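You operate a simulated robot arm through the tools that you are given. There is no shell and no other tool. Be economical: measure what you need, move in short steps, check, and stop when the job is done.

The job below is to be done with a simulated robot arm. You get a single attempt, and the scene is never put back.

JOB
Put things in order on the top of the wide bench. At the end: the yellow pad stands where the silver finned block stood; the small brown box stands on top of the red spool; the silver finned block from the top of the wide bench stands where the blue lens pad stood; the blue lens pad stands where the small brown box stood; whatever was shut is shut again. Leave all else as you found it, and nothing knocked over.

The check looks at the end state, three seconds after you hand in, the way a careful person would. Anything else that was tipped, shoved, dropped, spilled or broken makes it a failure.

ROBOT AND FRAMES
A 7-joint arm with a two-finger parallel gripper, fixed in place. Base frame: the origin is at the foot of the arm, x ahead of it, y to its left, z up; the work surface is at about z = 780. Units: mm, rad, N and s.
With the tool pointing down near the work surface it reaches from about 300 to 700 mm from the base axis. Its first joint turns from -1.152 to 1.152 rad. Payload 1.57 kg.
Tool frame: the origin (TCP) lies between the finger pads and is the grasp point; the fingertips stand 30 mm ahead of it; z points along the fingers, y is the line along which they close. Largest opening 110 mm; finger width 24, thickness 12; the body of the gripper, 48 by 112 mm, starts 78 mm behind the TCP.
Orientation is that of the tool frame in the base frame, as a unit quaternion [w, x, y, z]. With the fingers straight down and closing along the base's y, the tool's x points along the base's -x, its y along +y and its z along -z.

CONTROLS
- The arm moves only by the tool arm_command. Its argument "plan" is a list of rows, each a list of 7 numbers: the shift along the base's x, y, z in cm, then the turn, a rotation vector about the base's x, y, z in degrees, then the finger opening in cm, from 0 to 11. In form: [[x, y, z, ax, ay, az, claw], ...]. A call has 1 to 8 rows; each row shifts and turns the commanded pose from where the row before left it. Rows are played at 5 a second. More than 50 mm and 0.15 rad between two rows, or a gripper value outside its range, and nothing of the call is played. Where a pose cannot be reached the arm comes as near as it can. A force on the tool above 40 N (or 10 N above the force at the start of the call, whichever is more), or a blocked arm, ends the call early, and 0.2 s more pass. Each finger travels about 108 mm/s and halts on what it meets, pressing with about 41 N; the grip force reading is that of the motor and also rises with nothing between the fingers. The clock runs only during rows and for 0.2 s after the last one: add rows that do not move to give the fingers time. It gives the time, the measured TCP pose, the force on the tool (base axes), the opening and the grip force at its end, in the units of the frame above (readings bear some noise).
- Cameras (640 x 400 px; columns grow to the right, rows downward): "scene" is fixed at [152.6, -397.6, 1378.7]; the picture's right is [0.82, -0.57, 0.00], its down [-0.45, -0.64, -0.62] and it looks along [0.36, 0.51, -0.78] (base axes); focal length 300 px, centre (320, 200). "wrist" rides on the gripper at [70, 16, -141] in the tool frame; the picture's right is [-0.23, 0.97, 0.00], its down [-0.86, -0.20, -0.48] and it looks along [-0.47, -0.11, 0.88] (tool axes); focal length 222 px, centre (320, 200). There is no depth. A picture from a camera that has moved, and an enlarged one, comes with that camera's place and axes in the base frame and with its lens.
- get_image(camera): a new picture of that camera. No time passes.
- inspect(camera, box): a new picture of the part [left, top, right, bottom] of that camera's present view, enlarged. No time passes.
- job_done(): hands the job in; it is judged then, once.

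Go step by step. Nothing tells you positions but the pictures and the camera data: compare them with the known pose of the tool, close in by small moves and look again before you grip or let go. The budget is 120 turns and 76 pictures, counting those below and the enlarged ones. Unless the task says otherwise, let go and move clear before handing in, and close with one line.

The tools are called after ">>>" as name(argument=value, ...) on one line, values as JSON. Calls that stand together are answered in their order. arm_command: Moves the arm, as the interface text tells. Its arguments: {"type":"object","properties":{"plan":{"type":"array","items":{"type":"array","items":{"type":"number"}}}},"required":["plan"]} The other tools are called the same way: get_image (camera) takes a picture; inspect (camera, box) takes an enlarged picture of a part of a camera's view; job_done () hands the job in.

At the start:

```text
time: 0.0
tcp_pos: [367.0, 23.8, 1075.5]
tcp_rot: [0.0, 0.0, 1.0, 0.0]
force: [-0.4, 0.0, 0.4]
width: 109.9
finger_force: 0.1
```

scene: 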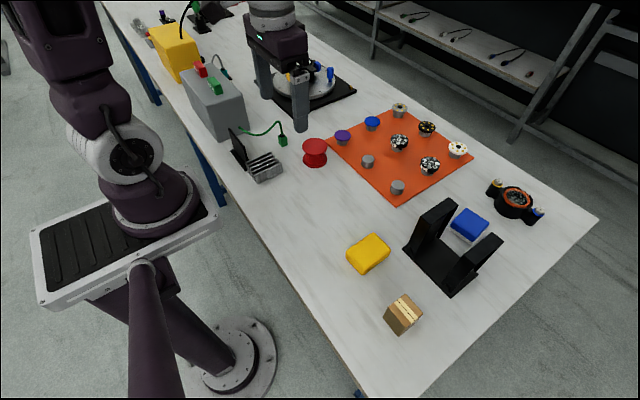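
wrist: 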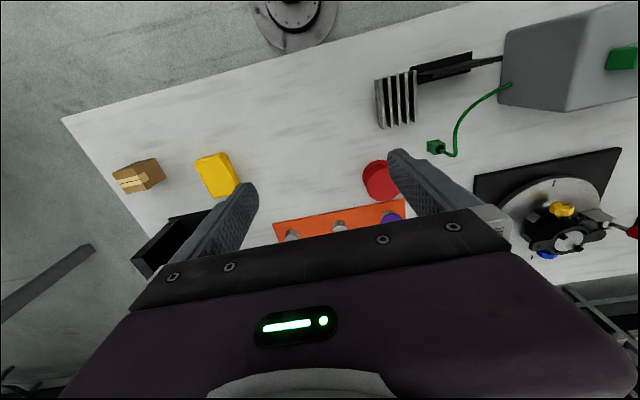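

I see the yellow pad, brown box, finned block, spool and a blue item near a black two-walled stand. I'll look closer at each before moving.

>>> inspect(camera="scene", box=[330, 170, 570, 350])

>>> inspect(camera="scene", box=[180, 60, 380, 200])

```text
2.22 times, centred on (450, 260) of scene
camera zoom: at [152.6, -397.6, 1378.7], right [0.82, -0.57, 0.0], down [-0.45, -0.64, -0.62], along [0.36, 0.51, -0.78], focal length 666 px, centre (31, 67)
```

zoom: 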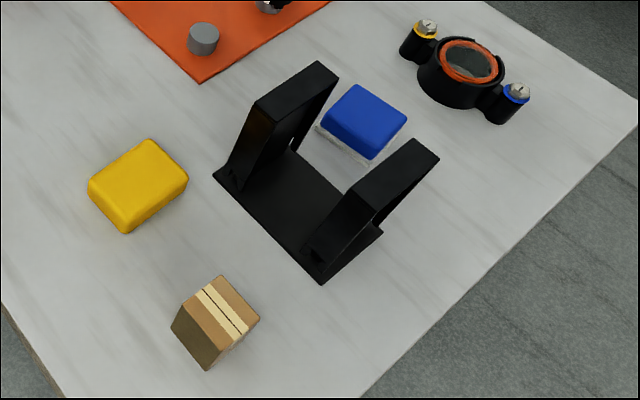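

```text
2.86 times, centred on (280, 130) of scene
camera zoom: at [152.6, -397.6, 1378.7], right [0.82, -0.57, 0.0], down [-0.45, -0.64, -0.62], along [0.36, 0.51, -0.78], focal length 857 px, centre (434, 400)
```

zoom: 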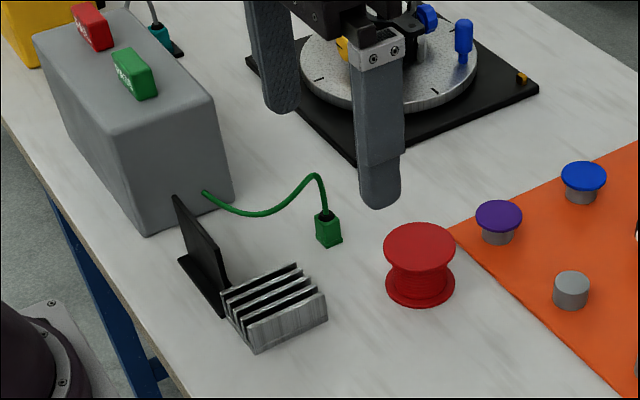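

Estimates: box (388,-337), yellow pad (419,-200), blue pad (665,-275) behind the black stand, finned block (364,164), spool (508,131). The order is box → spool, blue → box place, fins → blue place, yellow → fins place. I'll move above the box first and look.

>>> arm_command(plan=[[0.2, -4.4, -1.4, 0, 0, 0, 11], [0.2, -4.4, -1.4, 0, 0, 0, 11], [0.2, -4.4, -1.4, 0, 0, 0, 11], [0.2, -4.4, -1.4, 0, 0, 0, 11], [0.2, -4.4, -1.4, 0, 0, 0, 11], [0.2, -4.4, -1.4, 0, 0, 0, 11], [0.2, -4.4, -1.4, 0, 0, 0, 11], [0.2, -4.4, -1.4, 0, 0, 0, 11]])

>>> get_image(camera="wrist")

```text
time: 1.8
tcp_pos: [383.2, -329.9, 963.5]
tcp_rot: [0.0, -0.001, 1.0, 0.001]
force: [0.5, 0.2, -0.4]
width: 110.0
finger_force: 0.0
```

```text
71 pictures are left
camera wrist: at [313.9, -314.2, 1103.2], right [0.23, 0.97, 0.0], down [0.85, -0.2, 0.48], along [0.47, -0.11, -0.88], focal length 222 px, centre (320, 200)
```

wrist: 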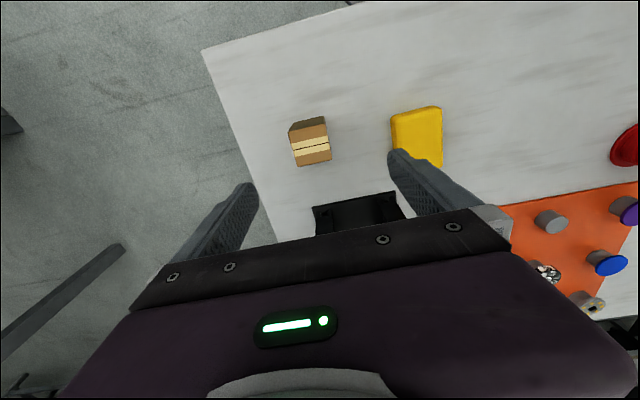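

>>> inspect(camera="wrist", box=[260, 90, 480, 230])

>>> inspect(camera="scene", box=[340, 220, 460, 350])

```text
2.86 times, centred on (370, 160) of wrist
camera zoom: at [313.9, -314.2, 1103.2], right [0.23, 0.97, 0.0], down [0.85, -0.2, 0.48], along [0.47, -0.11, -0.88], focal length 635 px, centre (177, 314)
```

zoom: 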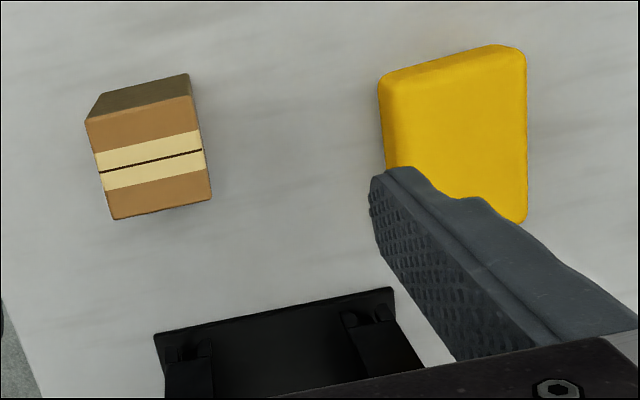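

```text
3.08 times, centred on (400, 285) of scene
camera zoom: at [152.6, -397.6, 1378.7], right [0.82, -0.57, 0.0], down [-0.45, -0.64, -0.62], along [0.36, 0.51, -0.78], focal length 923 px, centre (74, -62)
```

zoom: 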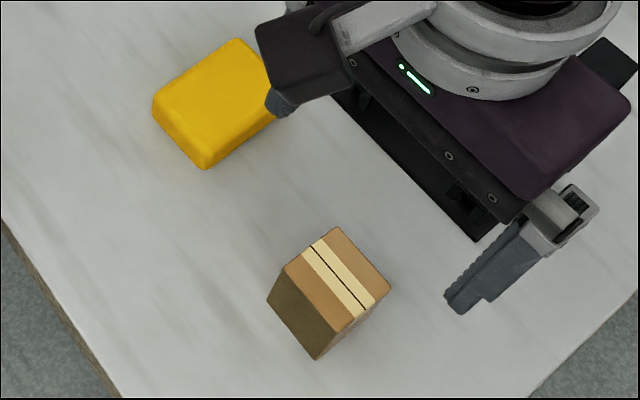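

The box spans x 360–402, y -363 to -320 and is about 62 mm tall, so its centre is (381,-341). I'll descend straddling it.

>>> arm_command(plan=[[-0.2, -1.1, -3, 0, 0, 0, 11], [0, 0, -4, 0, 0, 0, 11], [0, 0, -3, 0, 0, 0, 9], [0, 0, -2, 0, 0, 0, 8], [0, 0, 0, 0, 0, 0, 8]])

>>> get_image(camera="wrist")

```text
time: 3.0
tcp_pos: [382.4, -340.2, 842.1]
tcp_rot: [0.0, 0.0, 1.0, 0.0]
force: [0.4, 0.8, -0.3]
width: 80.4
finger_force: 0.1
```

```text
68 pictures are left
camera wrist: at [313.2, -325.8, 982.7], right [0.23, 0.97, 0.0], down [0.86, -0.2, 0.48], along [0.47, -0.11, -0.88], focal length 222 px, centre (320, 200)
```

wrist: 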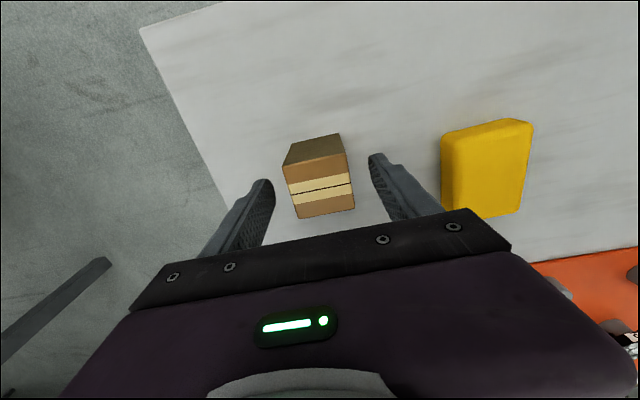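

The box sits between the fingers. I'll lower 24 mm and close.

>>> arm_command(plan=[[0, 0, -2.4, 0, 0, 0, 8], [0, 0, 0, 0, 0, 0, 5], [0, 0, 0, 0, 0, 0, 3.5], [0, 0, 0, 0, 0, 0, 3.5], [0, 0, 0, 0, 0, 0, 3.5]])

>>> get_image(camera="wrist")

```text
time: 4.2
tcp_pos: [381.2, -339.8, 817.9]
tcp_rot: [0.0, 0.001, 1.0, 0.001]
force: [0.0, -0.5, -0.9]
width: 44.2
finger_force: 41.0
```

```text
67 pictures are left
camera wrist: at [312.0, -325.5, 958.9], right [0.23, 0.97, 0.0], down [0.86, -0.2, 0.48], along [0.47, -0.11, -0.88], focal length 222 px, centre (320, 200)
```

wrist: 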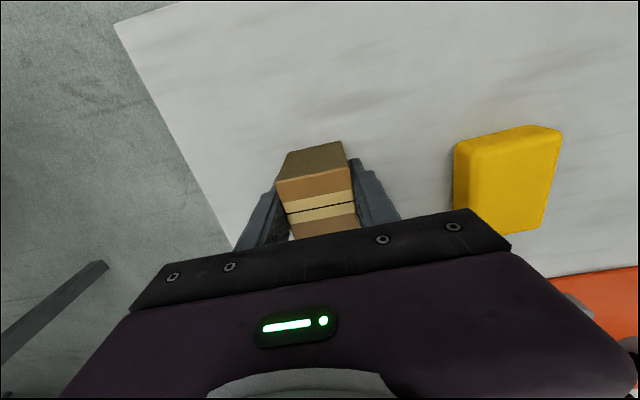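

The box is held at 44 mm. I'll lift and carry it toward the spool, stopping short to measure the spool.

>>> arm_command(plan=[[0, 0, 1, 0, 0, 0, 3.5], [0, 0, 4, 0, 0, 0, 3.5], [0, 0, 5, 0, 0, 0, 3.5], [0, 1, 4.5, 0, 0, 0, 3.5], [0, 4.5, 1, 0, 0, 0, 3.5], [0, 4.8, 1, 0, 0, 0, 3.5], [0, 4.8, 1, 0, 0, 0, 3.5], [0, 4.8, 0, 0, 0, 0, 3.5]])

>>> arm_command(plan=[[0, 4.8, 0, 0, 0, 0, 3.5], [0, 4.8, 0, 0, 0, 0, 3.5], [0, 4.8, 0, 0, 0, 0, 3.5], [0, 4.8, 0, 0, 0, 0, 3.5], [0, 3.5, 0, 0, 0, 0, 3.5], [0, 2, 0, 0, 0, 0, 3.5]])

>>> get_image(camera="wrist")

```text
time: 6.0
tcp_pos: [384.2, -140.2, 995.3]
tcp_rot: [-0.001, 0.0, 1.0, 0.0]
force: [0.5, 0.3, 0.0]
width: 44.2
finger_force: 41.0
```

```text
time: 7.4
tcp_pos: [380.3, 106.3, 995.3]
tcp_rot: [0.0, 0.0, 1.0, 0.0]
force: [0.2, -0.8, -0.4]
width: 44.3
finger_force: 41.0
```

```text
66 pictures are left
camera wrist: at [310.9, 121.4, 1134.4], right [0.23, 0.97, 0.0], down [0.85, -0.2, 0.48], along [0.47, -0.11, -0.88], focal length 222 px, centre (320, 200)
```

wrist: 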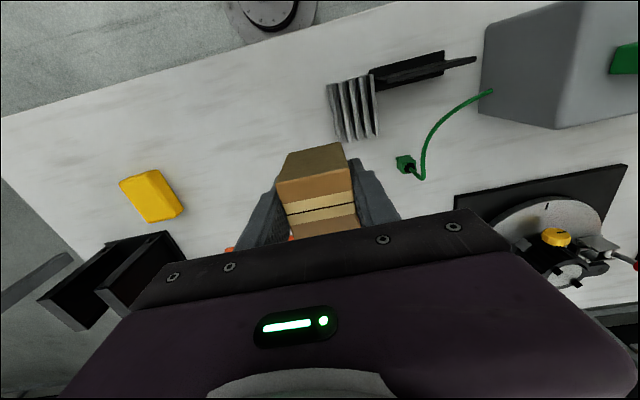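

The spool is hidden behind the gripper here. I'll zoom the wrist on the finned block for later, and zoom the scene camera on the spool.

>>> inspect(camera="wrist", box=[310, 30, 510, 200])

>>> inspect(camera="scene", box=[230, 100, 390, 200])

```text
2.35 times, centred on (410, 115) of wrist
camera zoom: at [310.9, 121.4, 1134.4], right [0.23, 0.97, 0.0], down [0.85, -0.2, 0.48], along [0.47, -0.11, -0.88], focal length 523 px, centre (108, 400)
```

zoom: 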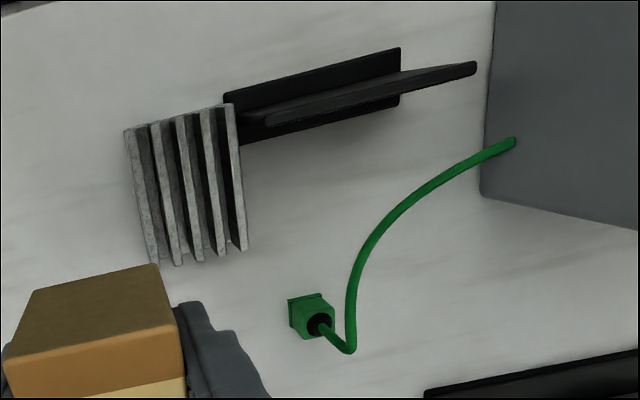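

```text
4.00 times, centred on (310, 150) of scene
camera zoom: at [152.6, -397.6, 1378.7], right [0.82, -0.57, 0.0], down [-0.45, -0.64, -0.62], along [0.36, 0.51, -0.78], focal length 1200 px, centre (360, 400)
```

zoom: 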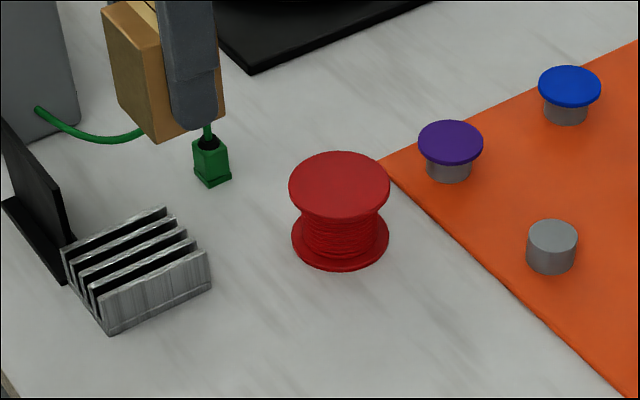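

From the scene view the spool is centred near (503,123) with its top at z≈831. I'll bring the box above it and compare.

>>> arm_command(plan=[[4.1, 0.6, 0, 0, 0, 0, 3.5], [4.1, 0.6, 0, 0, 0, 0, 3.5], [4.1, 0.5, 0, 0, 0, 0, 3.5], [0, 0, -4.5, 0, 0, 0, 3.5], [0, 0, -4, 0, 0, 0, 3.5], [0, 0, 0, 0, 0, 0, 3.5]])

>>> inspect(camera="scene", box=[230, 80, 390, 180])

>>> get_image(camera="wrist")

```text
time: 8.8
tcp_pos: [502.6, 123.1, 906.8]
tcp_rot: [0.0, 0.0, 1.0, 0.0]
force: [0.3, -0.4, 0.1]
width: 44.3
finger_force: 40.9
```

```text
4.00 times, centred on (310, 130) of scene
camera zoom: at [152.6, -397.6, 1378.7], right [0.82, -0.57, 0.0], down [-0.45, -0.64, -0.62], along [0.36, 0.51, -0.78], focal length 1200 px, centre (360, 480)
```

zoom: 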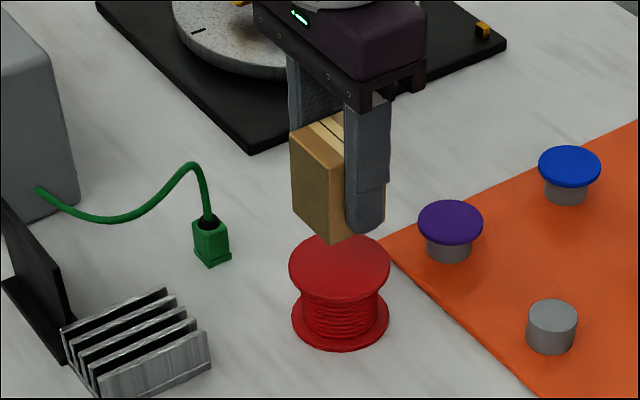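

```text
62 pictures are left
camera wrist: at [434.1, 138.5, 1046.6], right [0.23, 0.97, 0.0], down [0.85, -0.2, 0.48], along [0.47, -0.11, -0.88], focal length 222 px, centre (320, 200)
```

wrist: 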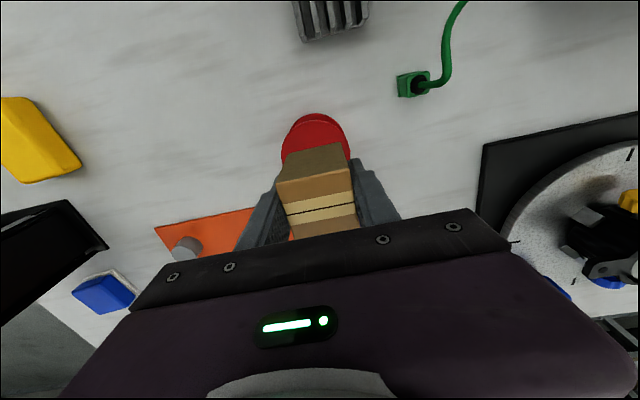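

>>> inspect(camera="wrist", box=[250, 90, 390, 190])

```text
4.00 times, centred on (320, 140) of wrist
camera zoom: at [434.1, 138.5, 1046.6], right [0.23, 0.97, 0.0], down [0.85, -0.2, 0.48], along [0.47, -0.11, -0.88], focal length 888 px, centre (320, 440)
```

zoom: 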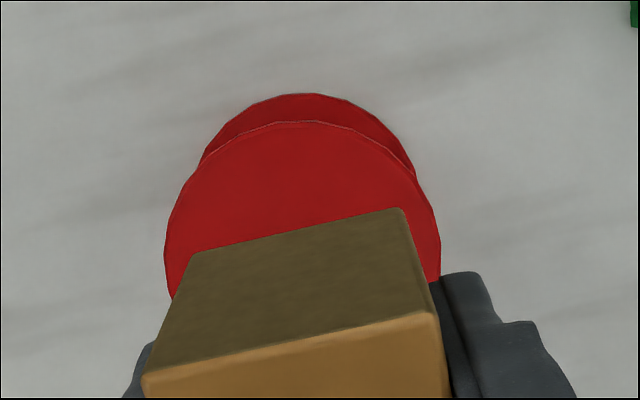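

The spool is about 3–4 mm toward -y of my estimate. I'll correct and lower to just above it.

>>> arm_command(plan=[[-0.1, -0.35, -1.5, 0, 0, 0, 3.5], [0, 0, -1.5, 0, 0, 0, 3.5], [0, 0, -0.3, 0, 0, 0, 3.5], [0, 0, 0, 0, 0, 0, 3.5]])

>>> inspect(camera="scene", box=[270, 100, 350, 180])

```text
time: 9.8
tcp_pos: [503.7, 119.8, 875.6]
tcp_rot: [0.0, 0.0, 1.0, 0.0]
force: [0.0, -0.4, -1.0]
width: 44.5
finger_force: 40.8
```

```text
5.00 times, centred on (310, 140) of scene
camera zoom: at [152.6, -397.6, 1378.7], right [0.82, -0.57, 0.0], down [-0.45, -0.64, -0.62], along [0.36, 0.51, -0.78], focal length 1500 px, centre (370, 500)
```

zoom: 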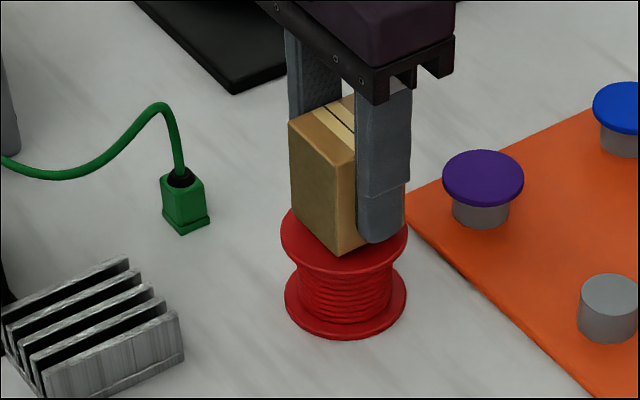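

It's aligned. I'll lower in small steps until contact.

>>> arm_command(plan=[[0, 0, -0.3, 0, 0, 0, 3.5], [0, 0, -0.2, 0, 0, 0, 3.5], [0, 0, 0, 0, 0, 0, 3.5]])

>>> inspect(camera="scene", box=[290, 120, 340, 170])

```text
time: 10.6
tcp_pos: [503.0, 120.6, 871.4]
tcp_rot: [0.0, -0.001, 1.0, 0.001]
force: [-0.4, 0.1, -0.2]
width: 44.3
finger_force: 40.6
```

```text
8.00 times, centred on (315, 145) of scene
camera zoom: at [152.6, -397.6, 1378.7], right [0.82, -0.57, 0.0], down [-0.45, -0.64, -0.62], along [0.36, 0.51, -0.78], focal length 2399 px, centre (360, 640)
```

zoom: 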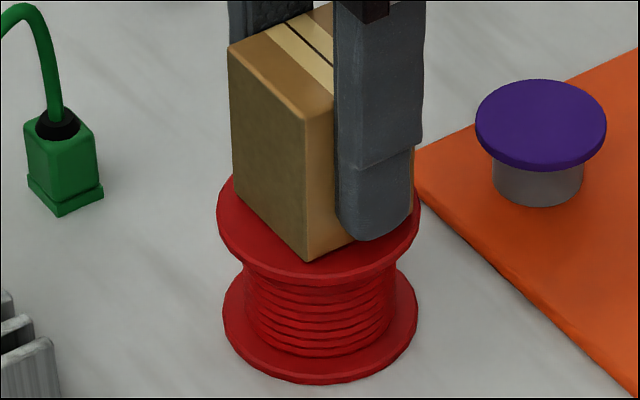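

>>> arm_command(plan=[[0, 0, -0.15, 0, 0, 0, 3.5], [0, 0, -0.15, 0, 0, 0, 3.5], [0, 0, 0, 0, 0, 0, 3.5]])

```text
time: 11.3
tcp_pos: [504.2, 118.1, 870.6]
tcp_rot: [0.001, 0.0, 1.0, 0.0]
force: [-5.3, -1.4, 15.1]
width: 44.1
finger_force: 40.9
stopped in row 3: the force on the tool passed its limit (the readings are from after the stop); the commanded pose is now the measured one
```

Contact reads 15 N upward, so the box is seated. I'll open gently, then rise straight up.

>>> arm_command(plan=[[0, 0, 0, 0, 0, 0, 4.6], [0, 0, 0, 0, 0, 0, 5.5], [0, 0, 0, 0, 0, 0, 6.5], [0, 0, 0, 0, 0, 0, 7], [0, 0, 3, 0, 0, 0, 7], [0, 0, 5, 0, 0, 0, 7], [0, 0, 4, 0, 0, 0, 7]])

>>> inspect(camera="scene", box=[290, 110, 340, 170])

>>> get_image(camera="wrist")

```text
time: 12.9
tcp_pos: [503.9, 119.7, 990.7]
tcp_rot: [0.0, 0.0, 1.0, 0.0]
force: [-0.7, -0.3, 0.2]
width: 70.1
finger_force: 0.1
```

```text
6.67 times, centred on (315, 140) of scene
camera zoom: at [152.6, -397.6, 1378.7], right [0.82, -0.57, 0.0], down [-0.45, -0.64, -0.62], along [0.36, 0.51, -0.78], focal length 1999 px, centre (353, 600)
```

zoom: 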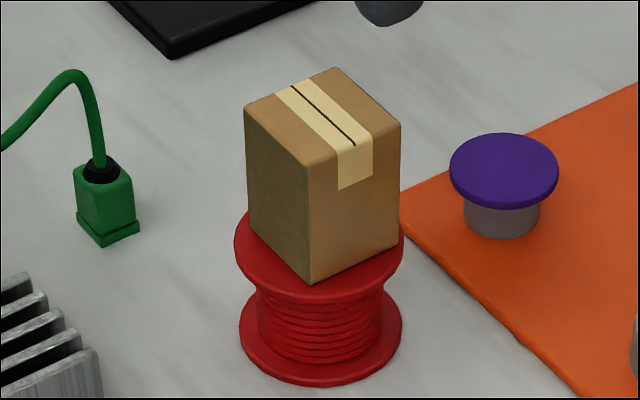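

```text
57 pictures are left
camera wrist: at [434.3, 134.8, 1130.5], right [0.23, 0.97, 0.0], down [0.86, -0.2, 0.48], along [0.47, -0.11, -0.88], focal length 222 px, centre (320, 200)
```

wrist: 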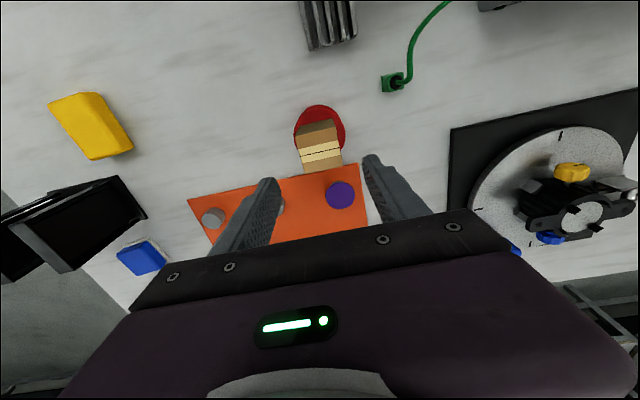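

The box is well stacked on the spool. Next is the blue pad, so I'll move toward it at height and look.

>>> arm_command(plan=[[1.0, -4.85, 0.2, 0, 0, 0, 9], [1.0, -4.85, 0.2, 0, 0, 0, 11], [1.0, -4.85, 0.2, 0, 0, 0, 11], [1.0, -4.85, 0.2, 0, 0, 0, 11], [1.0, -4.85, 0.2, 0, 0, 0, 11], [1.0, -4.85, 0.2, 0, 0, 0, 11], [1.0, -4.85, 0.2, 0, 0, 0, 11], [1.0, -4.85, 0.2, 0, 0, 0, 11]])

>>> get_image(camera="wrist")

```text
time: 14.7
tcp_pos: [583.8, -269.9, 1008.0]
tcp_rot: [0.0, -0.001, 1.0, 0.0]
force: [0.5, -0.6, 0.2]
width: 110.1
finger_force: 0.0
```

```text
56 pictures are left
camera wrist: at [514.5, -255.1, 1147.3], right [0.23, 0.97, 0.0], down [0.86, -0.2, 0.48], along [0.47, -0.11, -0.88], focal length 222 px, centre (320, 200)
```

wrist: 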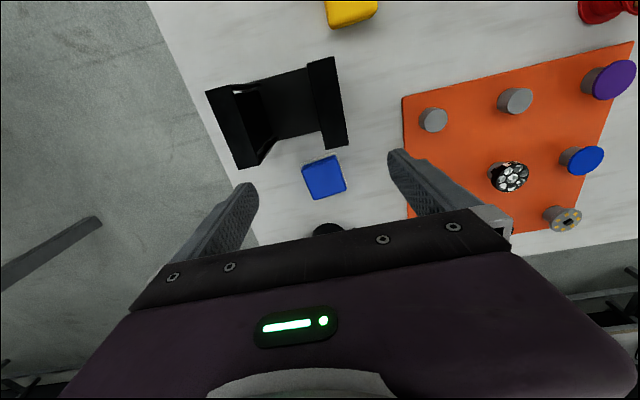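

>>> inspect(camera="wrist", box=[200, 50, 400, 240])

```text
2.11 times, centred on (300, 145) of wrist
camera zoom: at [514.5, -255.1, 1147.3], right [0.23, 0.97, 0.0], down [0.86, -0.2, 0.48], along [0.47, -0.11, -0.88], focal length 468 px, centre (362, 316)
```

zoom: 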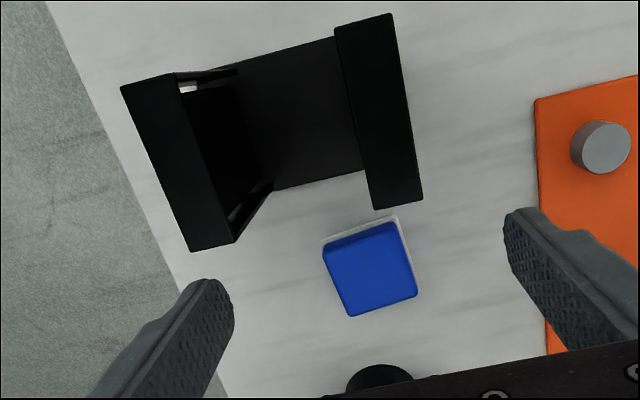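

The blue pad is about 60 mm square, centred near (661,-280) and turned about +6°. The stand's walls end at x≈588 and are about 892 high. I'll test vertical reach above the pad.

>>> arm_command(plan=[[2.5, -0.3, 0, 0, 0, 3, 11], [2.5, -0.3, 0, 0, 0, 3, 11], [2.5, -0.4, -1, 0, 0, 0, 11], [0, 0, -3, 0, 0, 0, 11], [0, 0, -4, 0, 0, 0, 11], [0, 0, -4, 0, 0, 0, 11], [0, 0, 0, 0, 0, 0, 11]])

>>> get_image(camera="wrist")

>>> get_image(camera="scene")

```text
time: 16.3
tcp_pos: [622.1, -264.1, 887.9]
tcp_rot: [0.001, -0.052, 0.999, -0.001]
force: [-0.8, -1.1, 0.2]
width: 109.9
finger_force: 0.1
out of reach, approached as far as the arm can: row 2, 3
```

```text
54 pictures are left
camera wrist: at [550.6, -257.7, 1026.7], right [0.12, 0.99, 0.0], down [0.87, -0.11, 0.48], along [0.48, -0.06, -0.88], focal length 222 px, centre (320, 200)
```

wrist: 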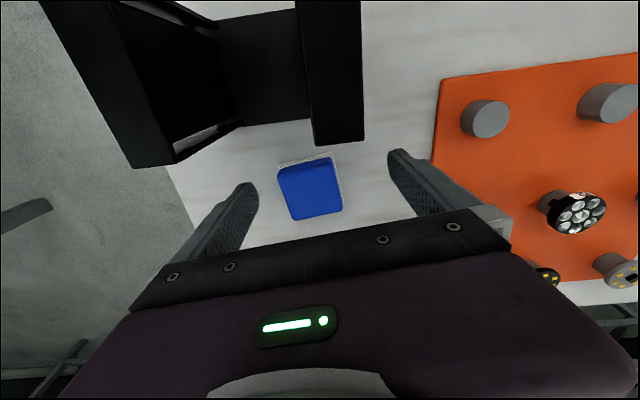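

```text
53 pictures are left
```

scene: 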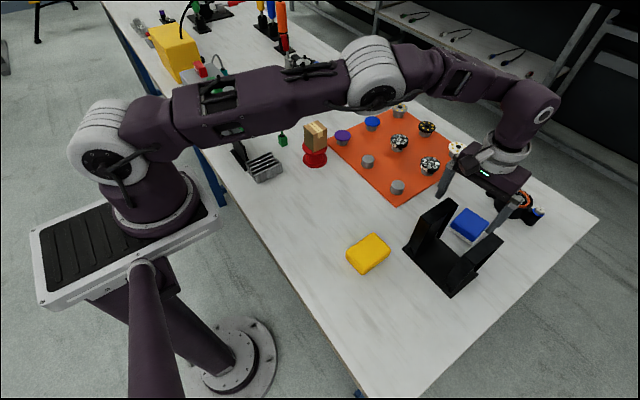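

At a vertical orientation the arm stops at about 676 mm radius. I'll tilt the tool outward about its closing axis and try extending.

>>> arm_command(plan=[[0.5, 0, 0, 0.75, -7, 0, 11], [1, -0.5, 0, 0.75, -7, 0, 11], [1, -0.5, 0, 0, 0, 0, 11], [1, -0.5, 0, 0, 0, 0, 11], [0, 0, 0, 0, 0, 0, 11]])

>>> get_image(camera="wrist")

```text
time: 17.5
tcp_pos: [656.8, -279.8, 886.0]
tcp_rot: [0.123, -0.052, 0.991, 0.006]
force: [0.1, -0.5, 0.3]
width: 110.0
finger_force: 0.1
```

```text
52 pictures are left
camera wrist: at [553.0, -274.9, 1005.5], right [0.12, 0.99, 0.06], down [0.73, -0.12, 0.67], along [0.67, -0.04, -0.74], focal length 222 px, centre (320, 200)
```

wrist: 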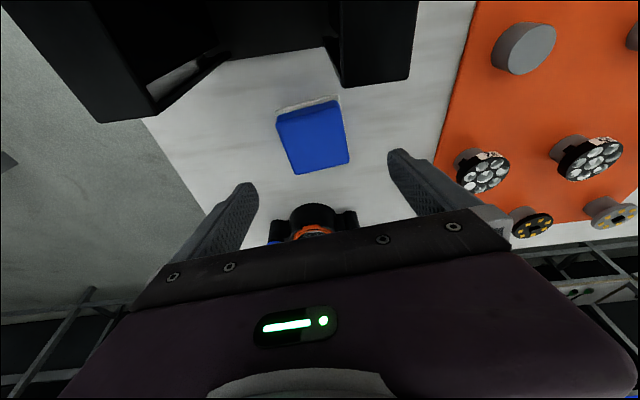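

With a 14° tilt the arm reaches. I'll zoom in to refine the pad's position.

>>> inspect(camera="wrist", box=[230, 70, 420, 200])

```text
3.08 times, centred on (325, 135) of wrist
camera zoom: at [553.0, -274.9, 1005.5], right [0.12, 0.99, 0.06], down [0.73, -0.12, 0.67], along [0.67, -0.04, -0.74], focal length 684 px, centre (305, 400)
```

zoom: 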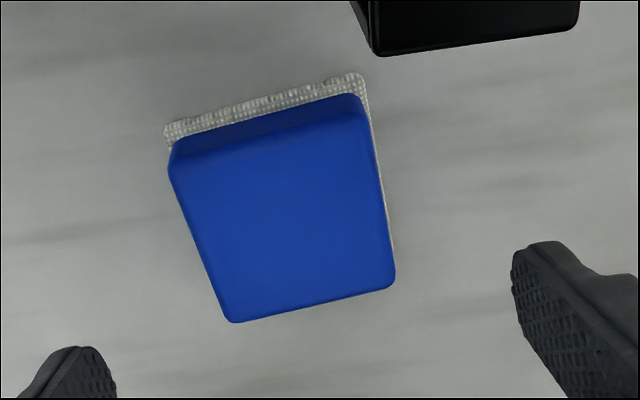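

The pad's centre is (661,-281), yaw 6.5°, about 20 mm thick. I'll descend straddling it.

>>> arm_command(plan=[[-0.2, -0.2, -2, 0, 0, 0, 11], [0, 0, -2, 0, 0, 0, 10], [0, 0, -1.5, 0, 0, 0, 9], [0, 0, -1, 0, 0, 0, 9], [0, 0, 0, 0, 0, 0, 9]])

>>> get_image(camera="wrist")

>>> inspect(camera="scene", box=[390, 140, 560, 300])

```text
time: 18.7
tcp_pos: [654.1, -279.3, 821.9]
tcp_rot: [0.122, -0.052, 0.991, 0.007]
force: [0.7, -0.1, 0.1]
width: 89.8
finger_force: 0.1
```

```text
50 pictures are left
camera wrist: at [551.1, -275.9, 940.2], right [0.12, 0.99, 0.06], down [0.73, -0.12, 0.67], along [0.67, -0.04, -0.74], focal length 222 px, centre (320, 200)
```

wrist: 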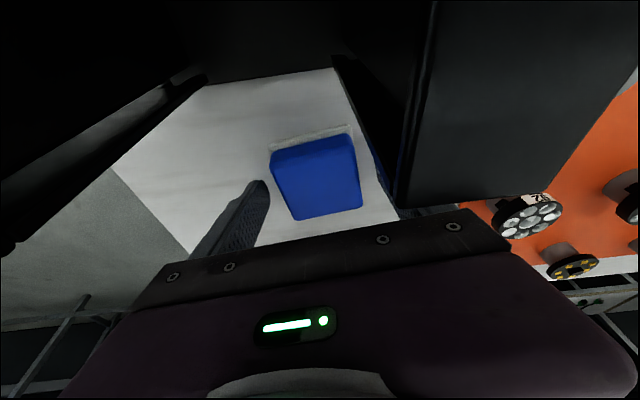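

```text
2.50 times, centred on (475, 220) of scene
camera zoom: at [152.6, -397.6, 1378.7], right [0.82, -0.57, 0.0], down [-0.45, -0.64, -0.62], along [0.36, 0.51, -0.78], focal length 750 px, centre (-68, 150)
```

zoom: 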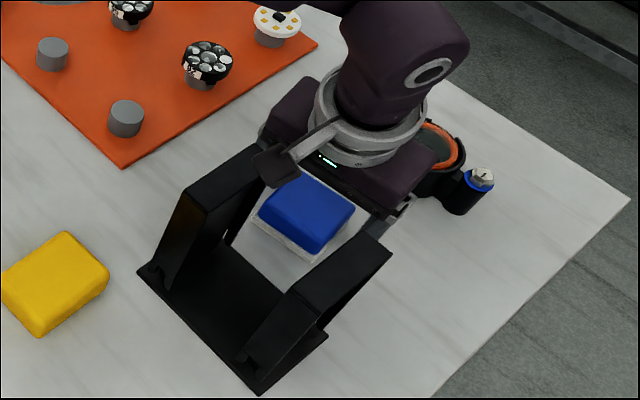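

The pad looks centred and the camera housing clears the stand wall. I'll lower 6 mm more and close.

>>> arm_command(plan=[[0, -0.1, -0.4, 0, 0, 0, 9], [0, 0, -0.2, 0, 0, 0, 9], [0, 0, 0, 0, 0, 0, 7.2], [0, 0, 0, 0, 0, 0, 6], [0, 0, 0, 0, 0, 0, 5.2], [0, 0, 0, 0, 0, 0, 5.2]])

>>> get_image(camera="wrist")

```text
time: 20.1
tcp_pos: [653.6, -280.7, 817.0]
tcp_rot: [0.123, -0.052, 0.991, 0.006]
force: [0.1, -0.8, -0.3]
width: 64.9
finger_force: 40.8
```

```text
48 pictures are left
camera wrist: at [550.8, -277.6, 934.8], right [0.12, 0.99, 0.06], down [0.73, -0.12, 0.67], along [0.67, -0.04, -0.74], focal length 222 px, centre (320, 200)
```

wrist: 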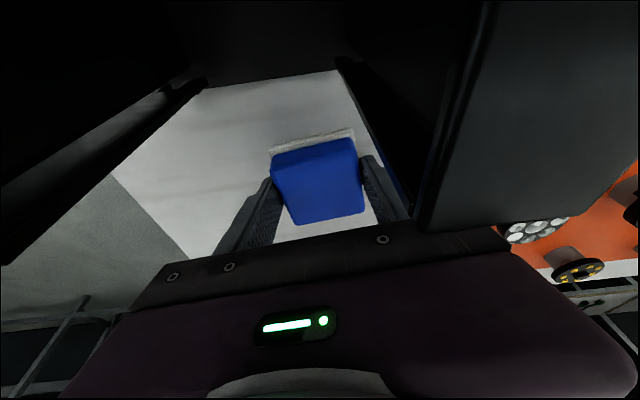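

The pad is gripped at 65 mm. I'll lift it straight up, clear of the stand.

>>> arm_command(plan=[[0, 0, 1, 0, 0, 0, 5.2], [0, 0, 3, 0, 0, 0, 5.2], [0, 0, 4, 0, 0, 0, 5.2], [0, 0, 4, 0, 0, 0, 5.2], [0, 0, 3, 0, 0, 0, 5.2], [0, 0, 0, 0, 0, 0, 5.2]])

>>> get_image(camera="wrist")

```text
time: 21.5
tcp_pos: [654.0, -283.4, 967.7]
tcp_rot: [0.123, -0.052, 0.991, 0.007]
force: [0.3, 0.4, -0.4]
width: 64.9
finger_force: 41.6
```

```text
47 pictures are left
camera wrist: at [550.9, -278.9, 1086.0], right [0.12, 0.99, 0.06], down [0.73, -0.12, 0.67], along [0.67, -0.04, -0.74], focal length 222 px, centre (320, 200)
```

wrist: 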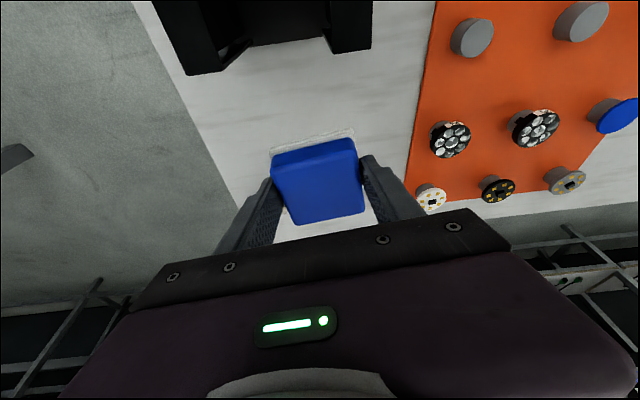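

>>> arm_command(plan=[[-4, -0.8, 0, 0, 0, 0, 5.2], [-4, -0.8, 0, 0, 0, 0, 5.2], [-4, -0.8, 0, 0, 0, 0, 5.2], [-4, -0.8, 0, 0, 0, 0, 5.2], [-4, -0.8, 0, 0, 0, 0, 5.2], [-4, -0.9, 0, 0, 0, 0, 5.2], [-4, -0.9, -2, 0, 0, 0, 5.2], [0, 0, -4, 0, 0, 0, 5.2]])

>>> get_image(camera="scene")

```text
time: 23.3
tcp_pos: [373.5, -341.9, 907.1]
tcp_rot: [0.122, -0.053, 0.991, 0.007]
force: [0.8, -0.3, -0.4]
width: 64.8
finger_force: 40.9
```

```text
46 pictures are left
```

scene: 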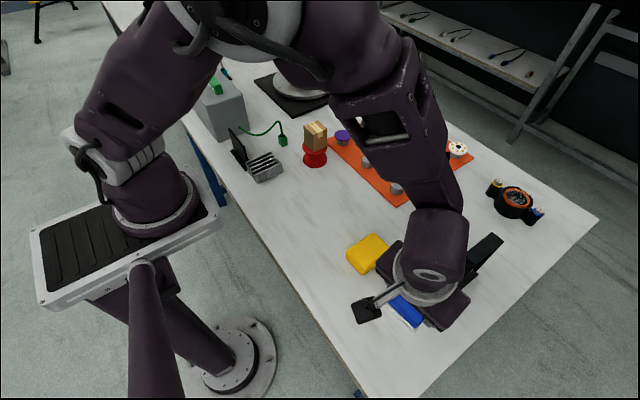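

The pad is over the old box place. I'll lower it down to the table.

>>> arm_command(plan=[[0, 0, -4, 0, 0, 0, 5.2], [0, 0, -3, 0, 0, 0, 5.2], [0, 0, -1.4, 0, 0, 0, 5.2], [0, 0, -0.3, 0, 0, 0, 5.2], [0, 0, 0, 0, 0, 0, 5.2]])

>>> get_image(camera="wrist")

```text
time: 24.5
tcp_pos: [372.9, -341.2, 818.3]
tcp_rot: [0.123, -0.052, 0.991, 0.006]
force: [0.6, -0.2, -1.0]
width: 64.8
finger_force: 40.8
```

```text
45 pictures are left
camera wrist: at [270.4, -336.8, 937.9], right [0.12, 0.99, 0.06], down [0.73, -0.12, 0.67], along [0.67, -0.04, -0.74], focal length 222 px, centre (320, 200)
```

wrist: 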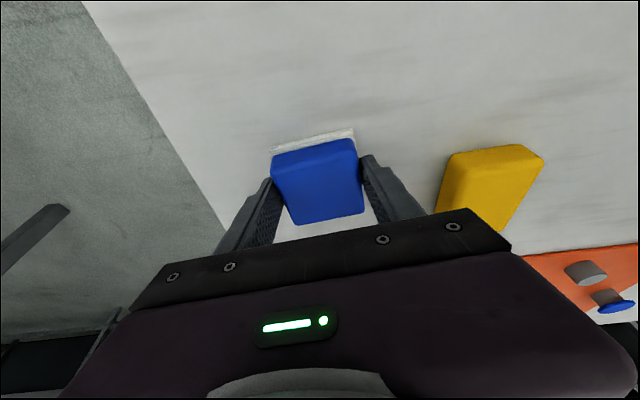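

>>> arm_command(plan=[[0, 0, -0.15, 0, 0, 0, 5.2], [0, 0, -0.1, 0, 0, 0, 5.2], [0, 0, 0, 0, 0, 0, 5.2]])

```text
time: 25.3
tcp_pos: [372.9, -340.2, 817.4]
tcp_rot: [0.122, -0.052, 0.991, 0.007]
force: [0.1, 0.7, -0.3]
width: 64.7
finger_force: 40.7
```

>>> arm_command(plan=[[0, 0, -0.1, 0, 0, 0, 5.2], [0, 0, -0.1, 0, 0, 0, 5.2], [0, 0, 0, 0, 0, 0, 5.2]])

```text
time: 26.3
tcp_pos: [374.3, -340.8, 815.7]
tcp_rot: [0.124, -0.052, 0.991, 0.007]
force: [-0.9, 1.7, 7.3]
width: 64.7
finger_force: 41.1
stopped in row 3: the force on the tool passed its limit (the readings are from after the stop); the commanded pose is now the measured one
```

The pad touches the table. I'll release and rise.

>>> arm_command(plan=[[0, 0, 0, 0, 0, 0, 6.8], [0, 0, 0, 0, 0, 0, 8], [0, 0, 0, 0, 0, 0, 8.5], [0, 0, 2, 0, 0, 0, 8.5], [0, 0, 4, 0, 0, 0, 8.5], [0, 0, 5, 0, 0, 0, 8.5], [0, 0, 5, 0, 0, 0, 8.5]])

>>> get_image(camera="wrist")

```text
time: 27.9
tcp_pos: [375.0, -340.2, 976.1]
tcp_rot: [0.123, -0.052, 0.991, 0.008]
force: [0.2, -0.6, 0.8]
width: 85.2
finger_force: 0.1
```

```text
44 pictures are left
camera wrist: at [271.1, -336.7, 1095.1], right [0.12, 0.99, 0.06], down [0.73, -0.12, 0.67], along [0.67, -0.04, -0.74], focal length 222 px, centre (320, 200)
```

wrist: 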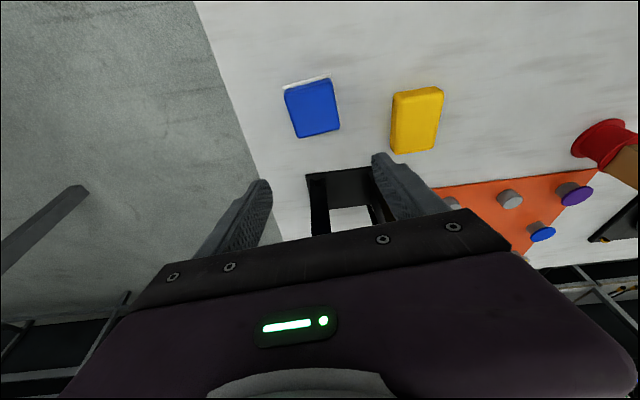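

The blue pad is placed. Next is the finned block: I'll reorient to yaw 0 with an 18° outward tilt, which the far placement needs, and travel over it.

>>> arm_command(plan=[[-0.4, 4.8, 0, -0.75, 7, 0, 9], [-0.4, 4.8, 0, -0.75, 7, 0, 9], [-0.4, 4.8, 0, 0, 0, -6, 9], [-0.4, 4.8, 0, 0, -6, 0, 9], [-0.4, 4.8, 0, 0, -6, 0, 9], [-0.4, 4.8, 0, 0, -6, 0, 9], [-0.4, 4.8, 0, 0, 0, 0, 9], [-0.2, 4.8, 0, 0, 0, 0, 9]])

>>> arm_command(plan=[[0, 4.8, 0, 0, 0, 0, 9], [0, 4.8, 0, 0, 0, 0, 9], [0, 2, 0, 0, 0, 0, 9], [0, 0, 0, 0, 0, 0, 9]])

>>> get_image(camera="wrist")

```text
time: 29.7
tcp_pos: [355.0, -18.1, 973.0]
tcp_rot: [0.158, 0.0, 0.987, -0.002]
force: [0.4, 0.3, -0.1]
width: 90.0
finger_force: 0.0
out of reach, approached as far as the arm can: row 7, 8
```

```text
time: 30.7
tcp_pos: [353.5, 98.6, 972.7]
tcp_rot: [0.156, 0.0, 0.988, 0.001]
force: [-0.6, 0.7, -0.5]
width: 90.2
finger_force: 0.0
```

```text
43 pictures are left
camera wrist: at [243.6, 112.6, 1084.7], right [0.22, 0.97, 0.07], down [0.66, -0.2, 0.72], along [0.71, -0.11, -0.69], focal length 222 px, centre (320, 200)
```

wrist: 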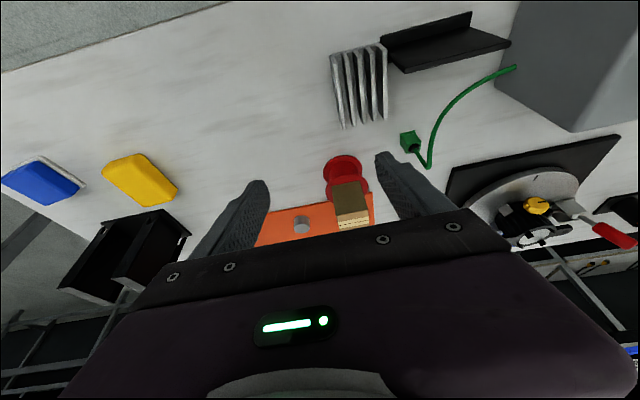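

>>> inspect(camera="wrist", box=[310, 20, 470, 140])

```text
3.33 times, centred on (390, 80) of wrist
camera zoom: at [243.6, 112.6, 1084.7], right [0.22, 0.97, 0.07], down [0.66, -0.2, 0.72], along [0.71, -0.11, -0.69], focal length 740 px, centre (87, 600)
```

zoom: 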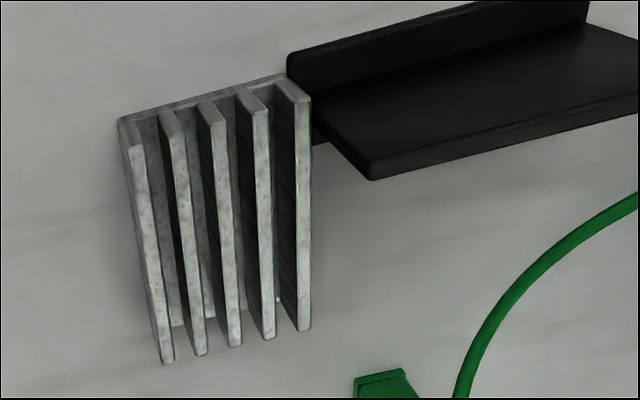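

The block spans about x 321–399, y 130–187, centre (360,158.5). The black bookend sits right by its +y face, so I'll grip the fin ends (closing along x) with the tool leaning from -y, away from the bookend. I'll turn the tool +90°.

>>> arm_command(plan=[[0.1, 0.5, 0, 0, 0, 8, 10], [0.1, 0.5, 0, 0, 0, 8, 10], [0.1, 0.5, 0, 0, 0, 8, 10], [0.1, 0.5, 0, 0, 0, 8, 10], [0.1, 0.5, 0, 0, 0, 8, 10.5], [0.1, 0.5, 0, 0, 0, 8, 10.5], [0.1, 0.5, 0, 0, 0, 8, 10.5], [0, 0.5, 0, 0, 0, 8, 10.5]])

>>> arm_command(plan=[[0, 0.5, 0, 0, 0, 8, 10.5], [0, 0.5, 0, 0, 0, 8, 10.5], [0, 0.5, 0, 0, 0, 8, 10.5], [0, 0, 0, 0, 0, 2, 10.5], [0, 0, 0, 0, 0, 0, 10.5]])

>>> get_image(camera="wrist")

>>> get_image(camera="scene")

```text
time: 32.5
tcp_pos: [360.6, 136.1, 974.1]
tcp_rot: [0.133, -0.525, 0.837, 0.084]
force: [-0.1, -0.5, 0.5]
width: 105.1
finger_force: 0.0
```

```text
time: 33.7
tcp_pos: [359.6, 151.5, 975.7]
tcp_rot: [0.111, -0.698, 0.699, 0.111]
force: [-0.9, -0.2, 0.1]
width: 105.1
finger_force: 0.0
```

```text
41 pictures are left
camera wrist: at [345.1, 39.7, 1085.9], right [-0.97, 0.22, 0.07], down [0.2, 0.66, 0.72], along [0.11, 0.72, -0.69], focal length 222 px, centre (320, 200)
```

wrist: 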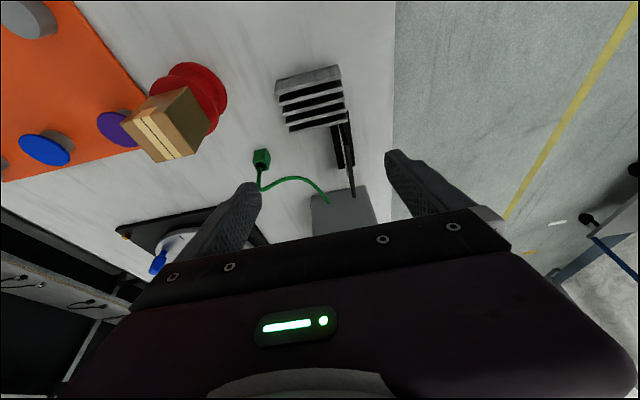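

```text
40 pictures are left
```

scene: 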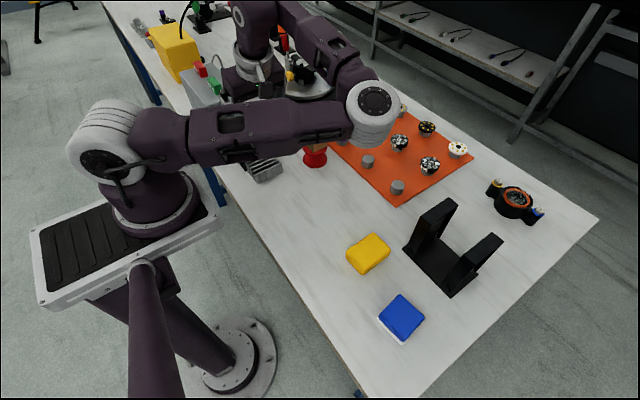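

>>> inspect(camera="wrist", box=[250, 50, 390, 190])

```text
2.86 times, centred on (320, 120) of wrist
camera zoom: at [345.1, 39.7, 1085.9], right [-0.97, 0.22, 0.07], down [0.2, 0.66, 0.72], along [0.11, 0.72, -0.69], focal length 635 px, centre (320, 429)
```

zoom: 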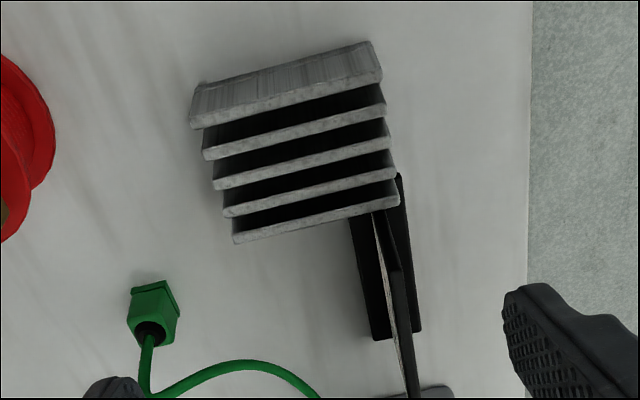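

The block's centre is confirmed at (360,160). I'll descend in stages with the fingers wide.

>>> arm_command(plan=[[0, 0.2, -4, 0, 0, 0, 10.5], [0, 0, -4, 0, 0, 0, 10.5], [0, 0, -4, 0, 0, 0, 10.5], [0, 0, -1, 0, 0, 0, 10.5], [0, 0, 0, 0, 0, 0, 10.5]])

>>> get_image(camera="wrist")

>>> get_image(camera="scene")

```text
time: 34.9
tcp_pos: [357.0, 148.8, 871.9]
tcp_rot: [-0.11, 0.698, -0.698, -0.112]
force: [0.1, 0.2, 0.3]
width: 105.0
finger_force: 0.1
out of reach, approached as far as the arm can: row 2
```

```text
38 pictures are left
camera wrist: at [339.9, 36.9, 982.8], right [-0.97, 0.22, 0.07], down [0.2, 0.66, 0.72], along [0.11, 0.72, -0.69], focal length 222 px, centre (320, 200)
```

wrist: 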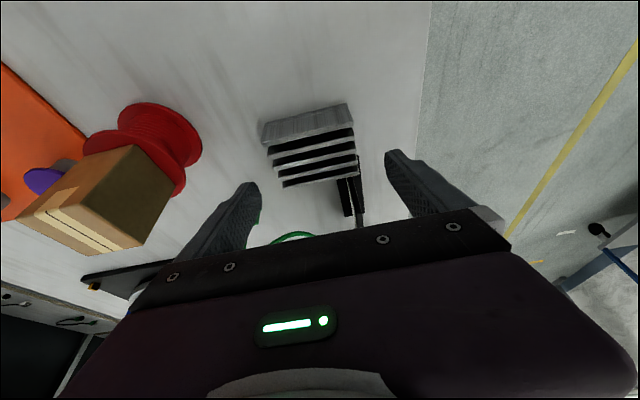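

```text
37 pictures are left
```

scene: 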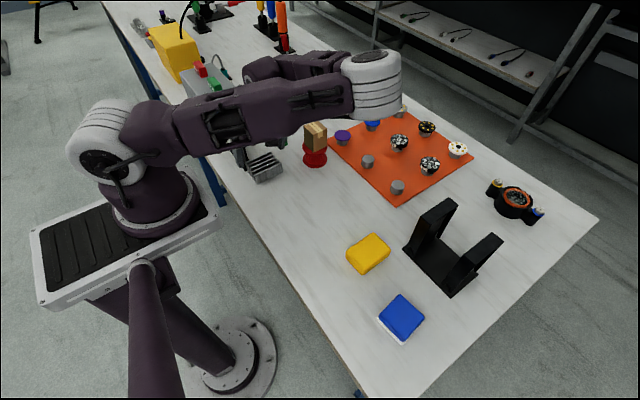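

>>> arm_command(plan=[[0.3, 0.5, -1, 0, 0, 0, 10.5], [0, 0, -1.5, 0, 0, 0, 10.5], [0, 0, 0, 0, 0, 0, 10.5]])

>>> inspect(camera="wrist", box=[220, 80, 460, 230])

```text
time: 35.7
tcp_pos: [358.3, 153.8, 849.1]
tcp_rot: [0.112, -0.698, 0.698, 0.111]
force: [0.9, 0.7, -0.1]
width: 105.0
finger_force: 0.1
```

```text
2.67 times, centred on (340, 155) of wrist
camera zoom: at [341.8, 41.9, 958.4], right [-0.97, 0.22, 0.07], down [0.2, 0.66, 0.72], along [0.11, 0.72, -0.69], focal length 592 px, centre (267, 320)
```

zoom: 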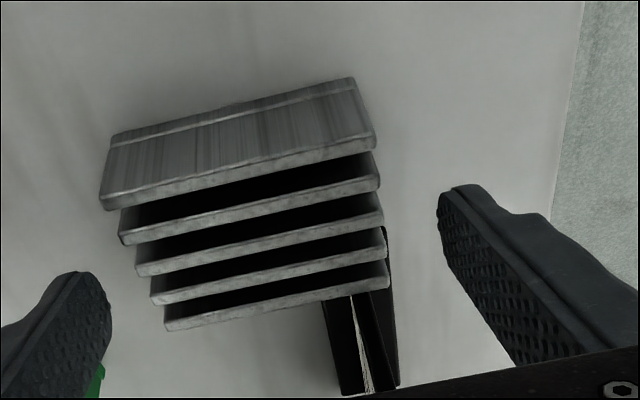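

It's roughly centred. I'll shift +2 mm in x, lower to about z 818, and close slowly.

>>> arm_command(plan=[[0.25, 0, -1.5, 0, 0, 0, 10.5], [0, 0, -1.3, 0, 0, 0, 10.5], [0, 0, -0.3, 0, 0, 0, 10.5], [0, 0, 0, 0, 0, 0, 9]])

>>> inspect(camera="wrist", box=[220, 80, 460, 230])

```text
time: 36.7
tcp_pos: [360.2, 152.9, 816.4]
tcp_rot: [0.111, -0.698, 0.698, 0.111]
force: [0.3, 0.5, 0.2]
width: 89.9
finger_force: 0.0
```

```text
2.67 times, centred on (340, 155) of wrist
camera zoom: at [343.6, 41.4, 926.8], right [-0.97, 0.22, 0.07], down [0.2, 0.66, 0.72], along [0.11, 0.72, -0.69], focal length 592 px, centre (267, 320)
```

zoom: 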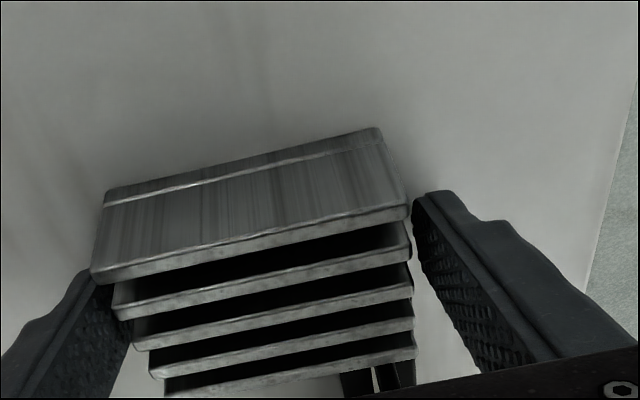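

>>> arm_command(plan=[[0, 0, 0, 0, 0, 0, 8.2], [0, 0, 0, 0, 0, 0, 7.5], [0, 0, 0, 0, 0, 0, 6.8], [0, 0, 0, 0, 0, 0, 6.8]])

>>> inspect(camera="wrist", box=[220, 80, 460, 230])

```text
time: 37.7
tcp_pos: [358.9, 152.8, 816.0]
tcp_rot: [0.112, -0.698, 0.699, 0.111]
force: [0.9, -1.1, 2.4]
width: 79.6
finger_force: 41.1
```

```text
2.67 times, centred on (340, 155) of wrist
camera zoom: at [343.6, 41.4, 926.9], right [-0.97, 0.22, 0.07], down [0.2, 0.66, 0.72], along [0.11, 0.72, -0.69], focal length 592 px, centre (267, 320)
```

zoom: 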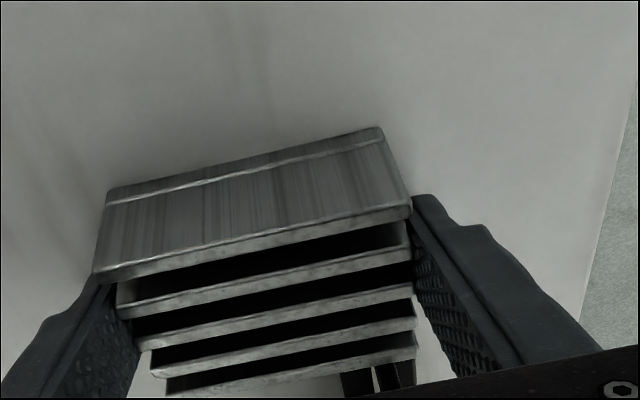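

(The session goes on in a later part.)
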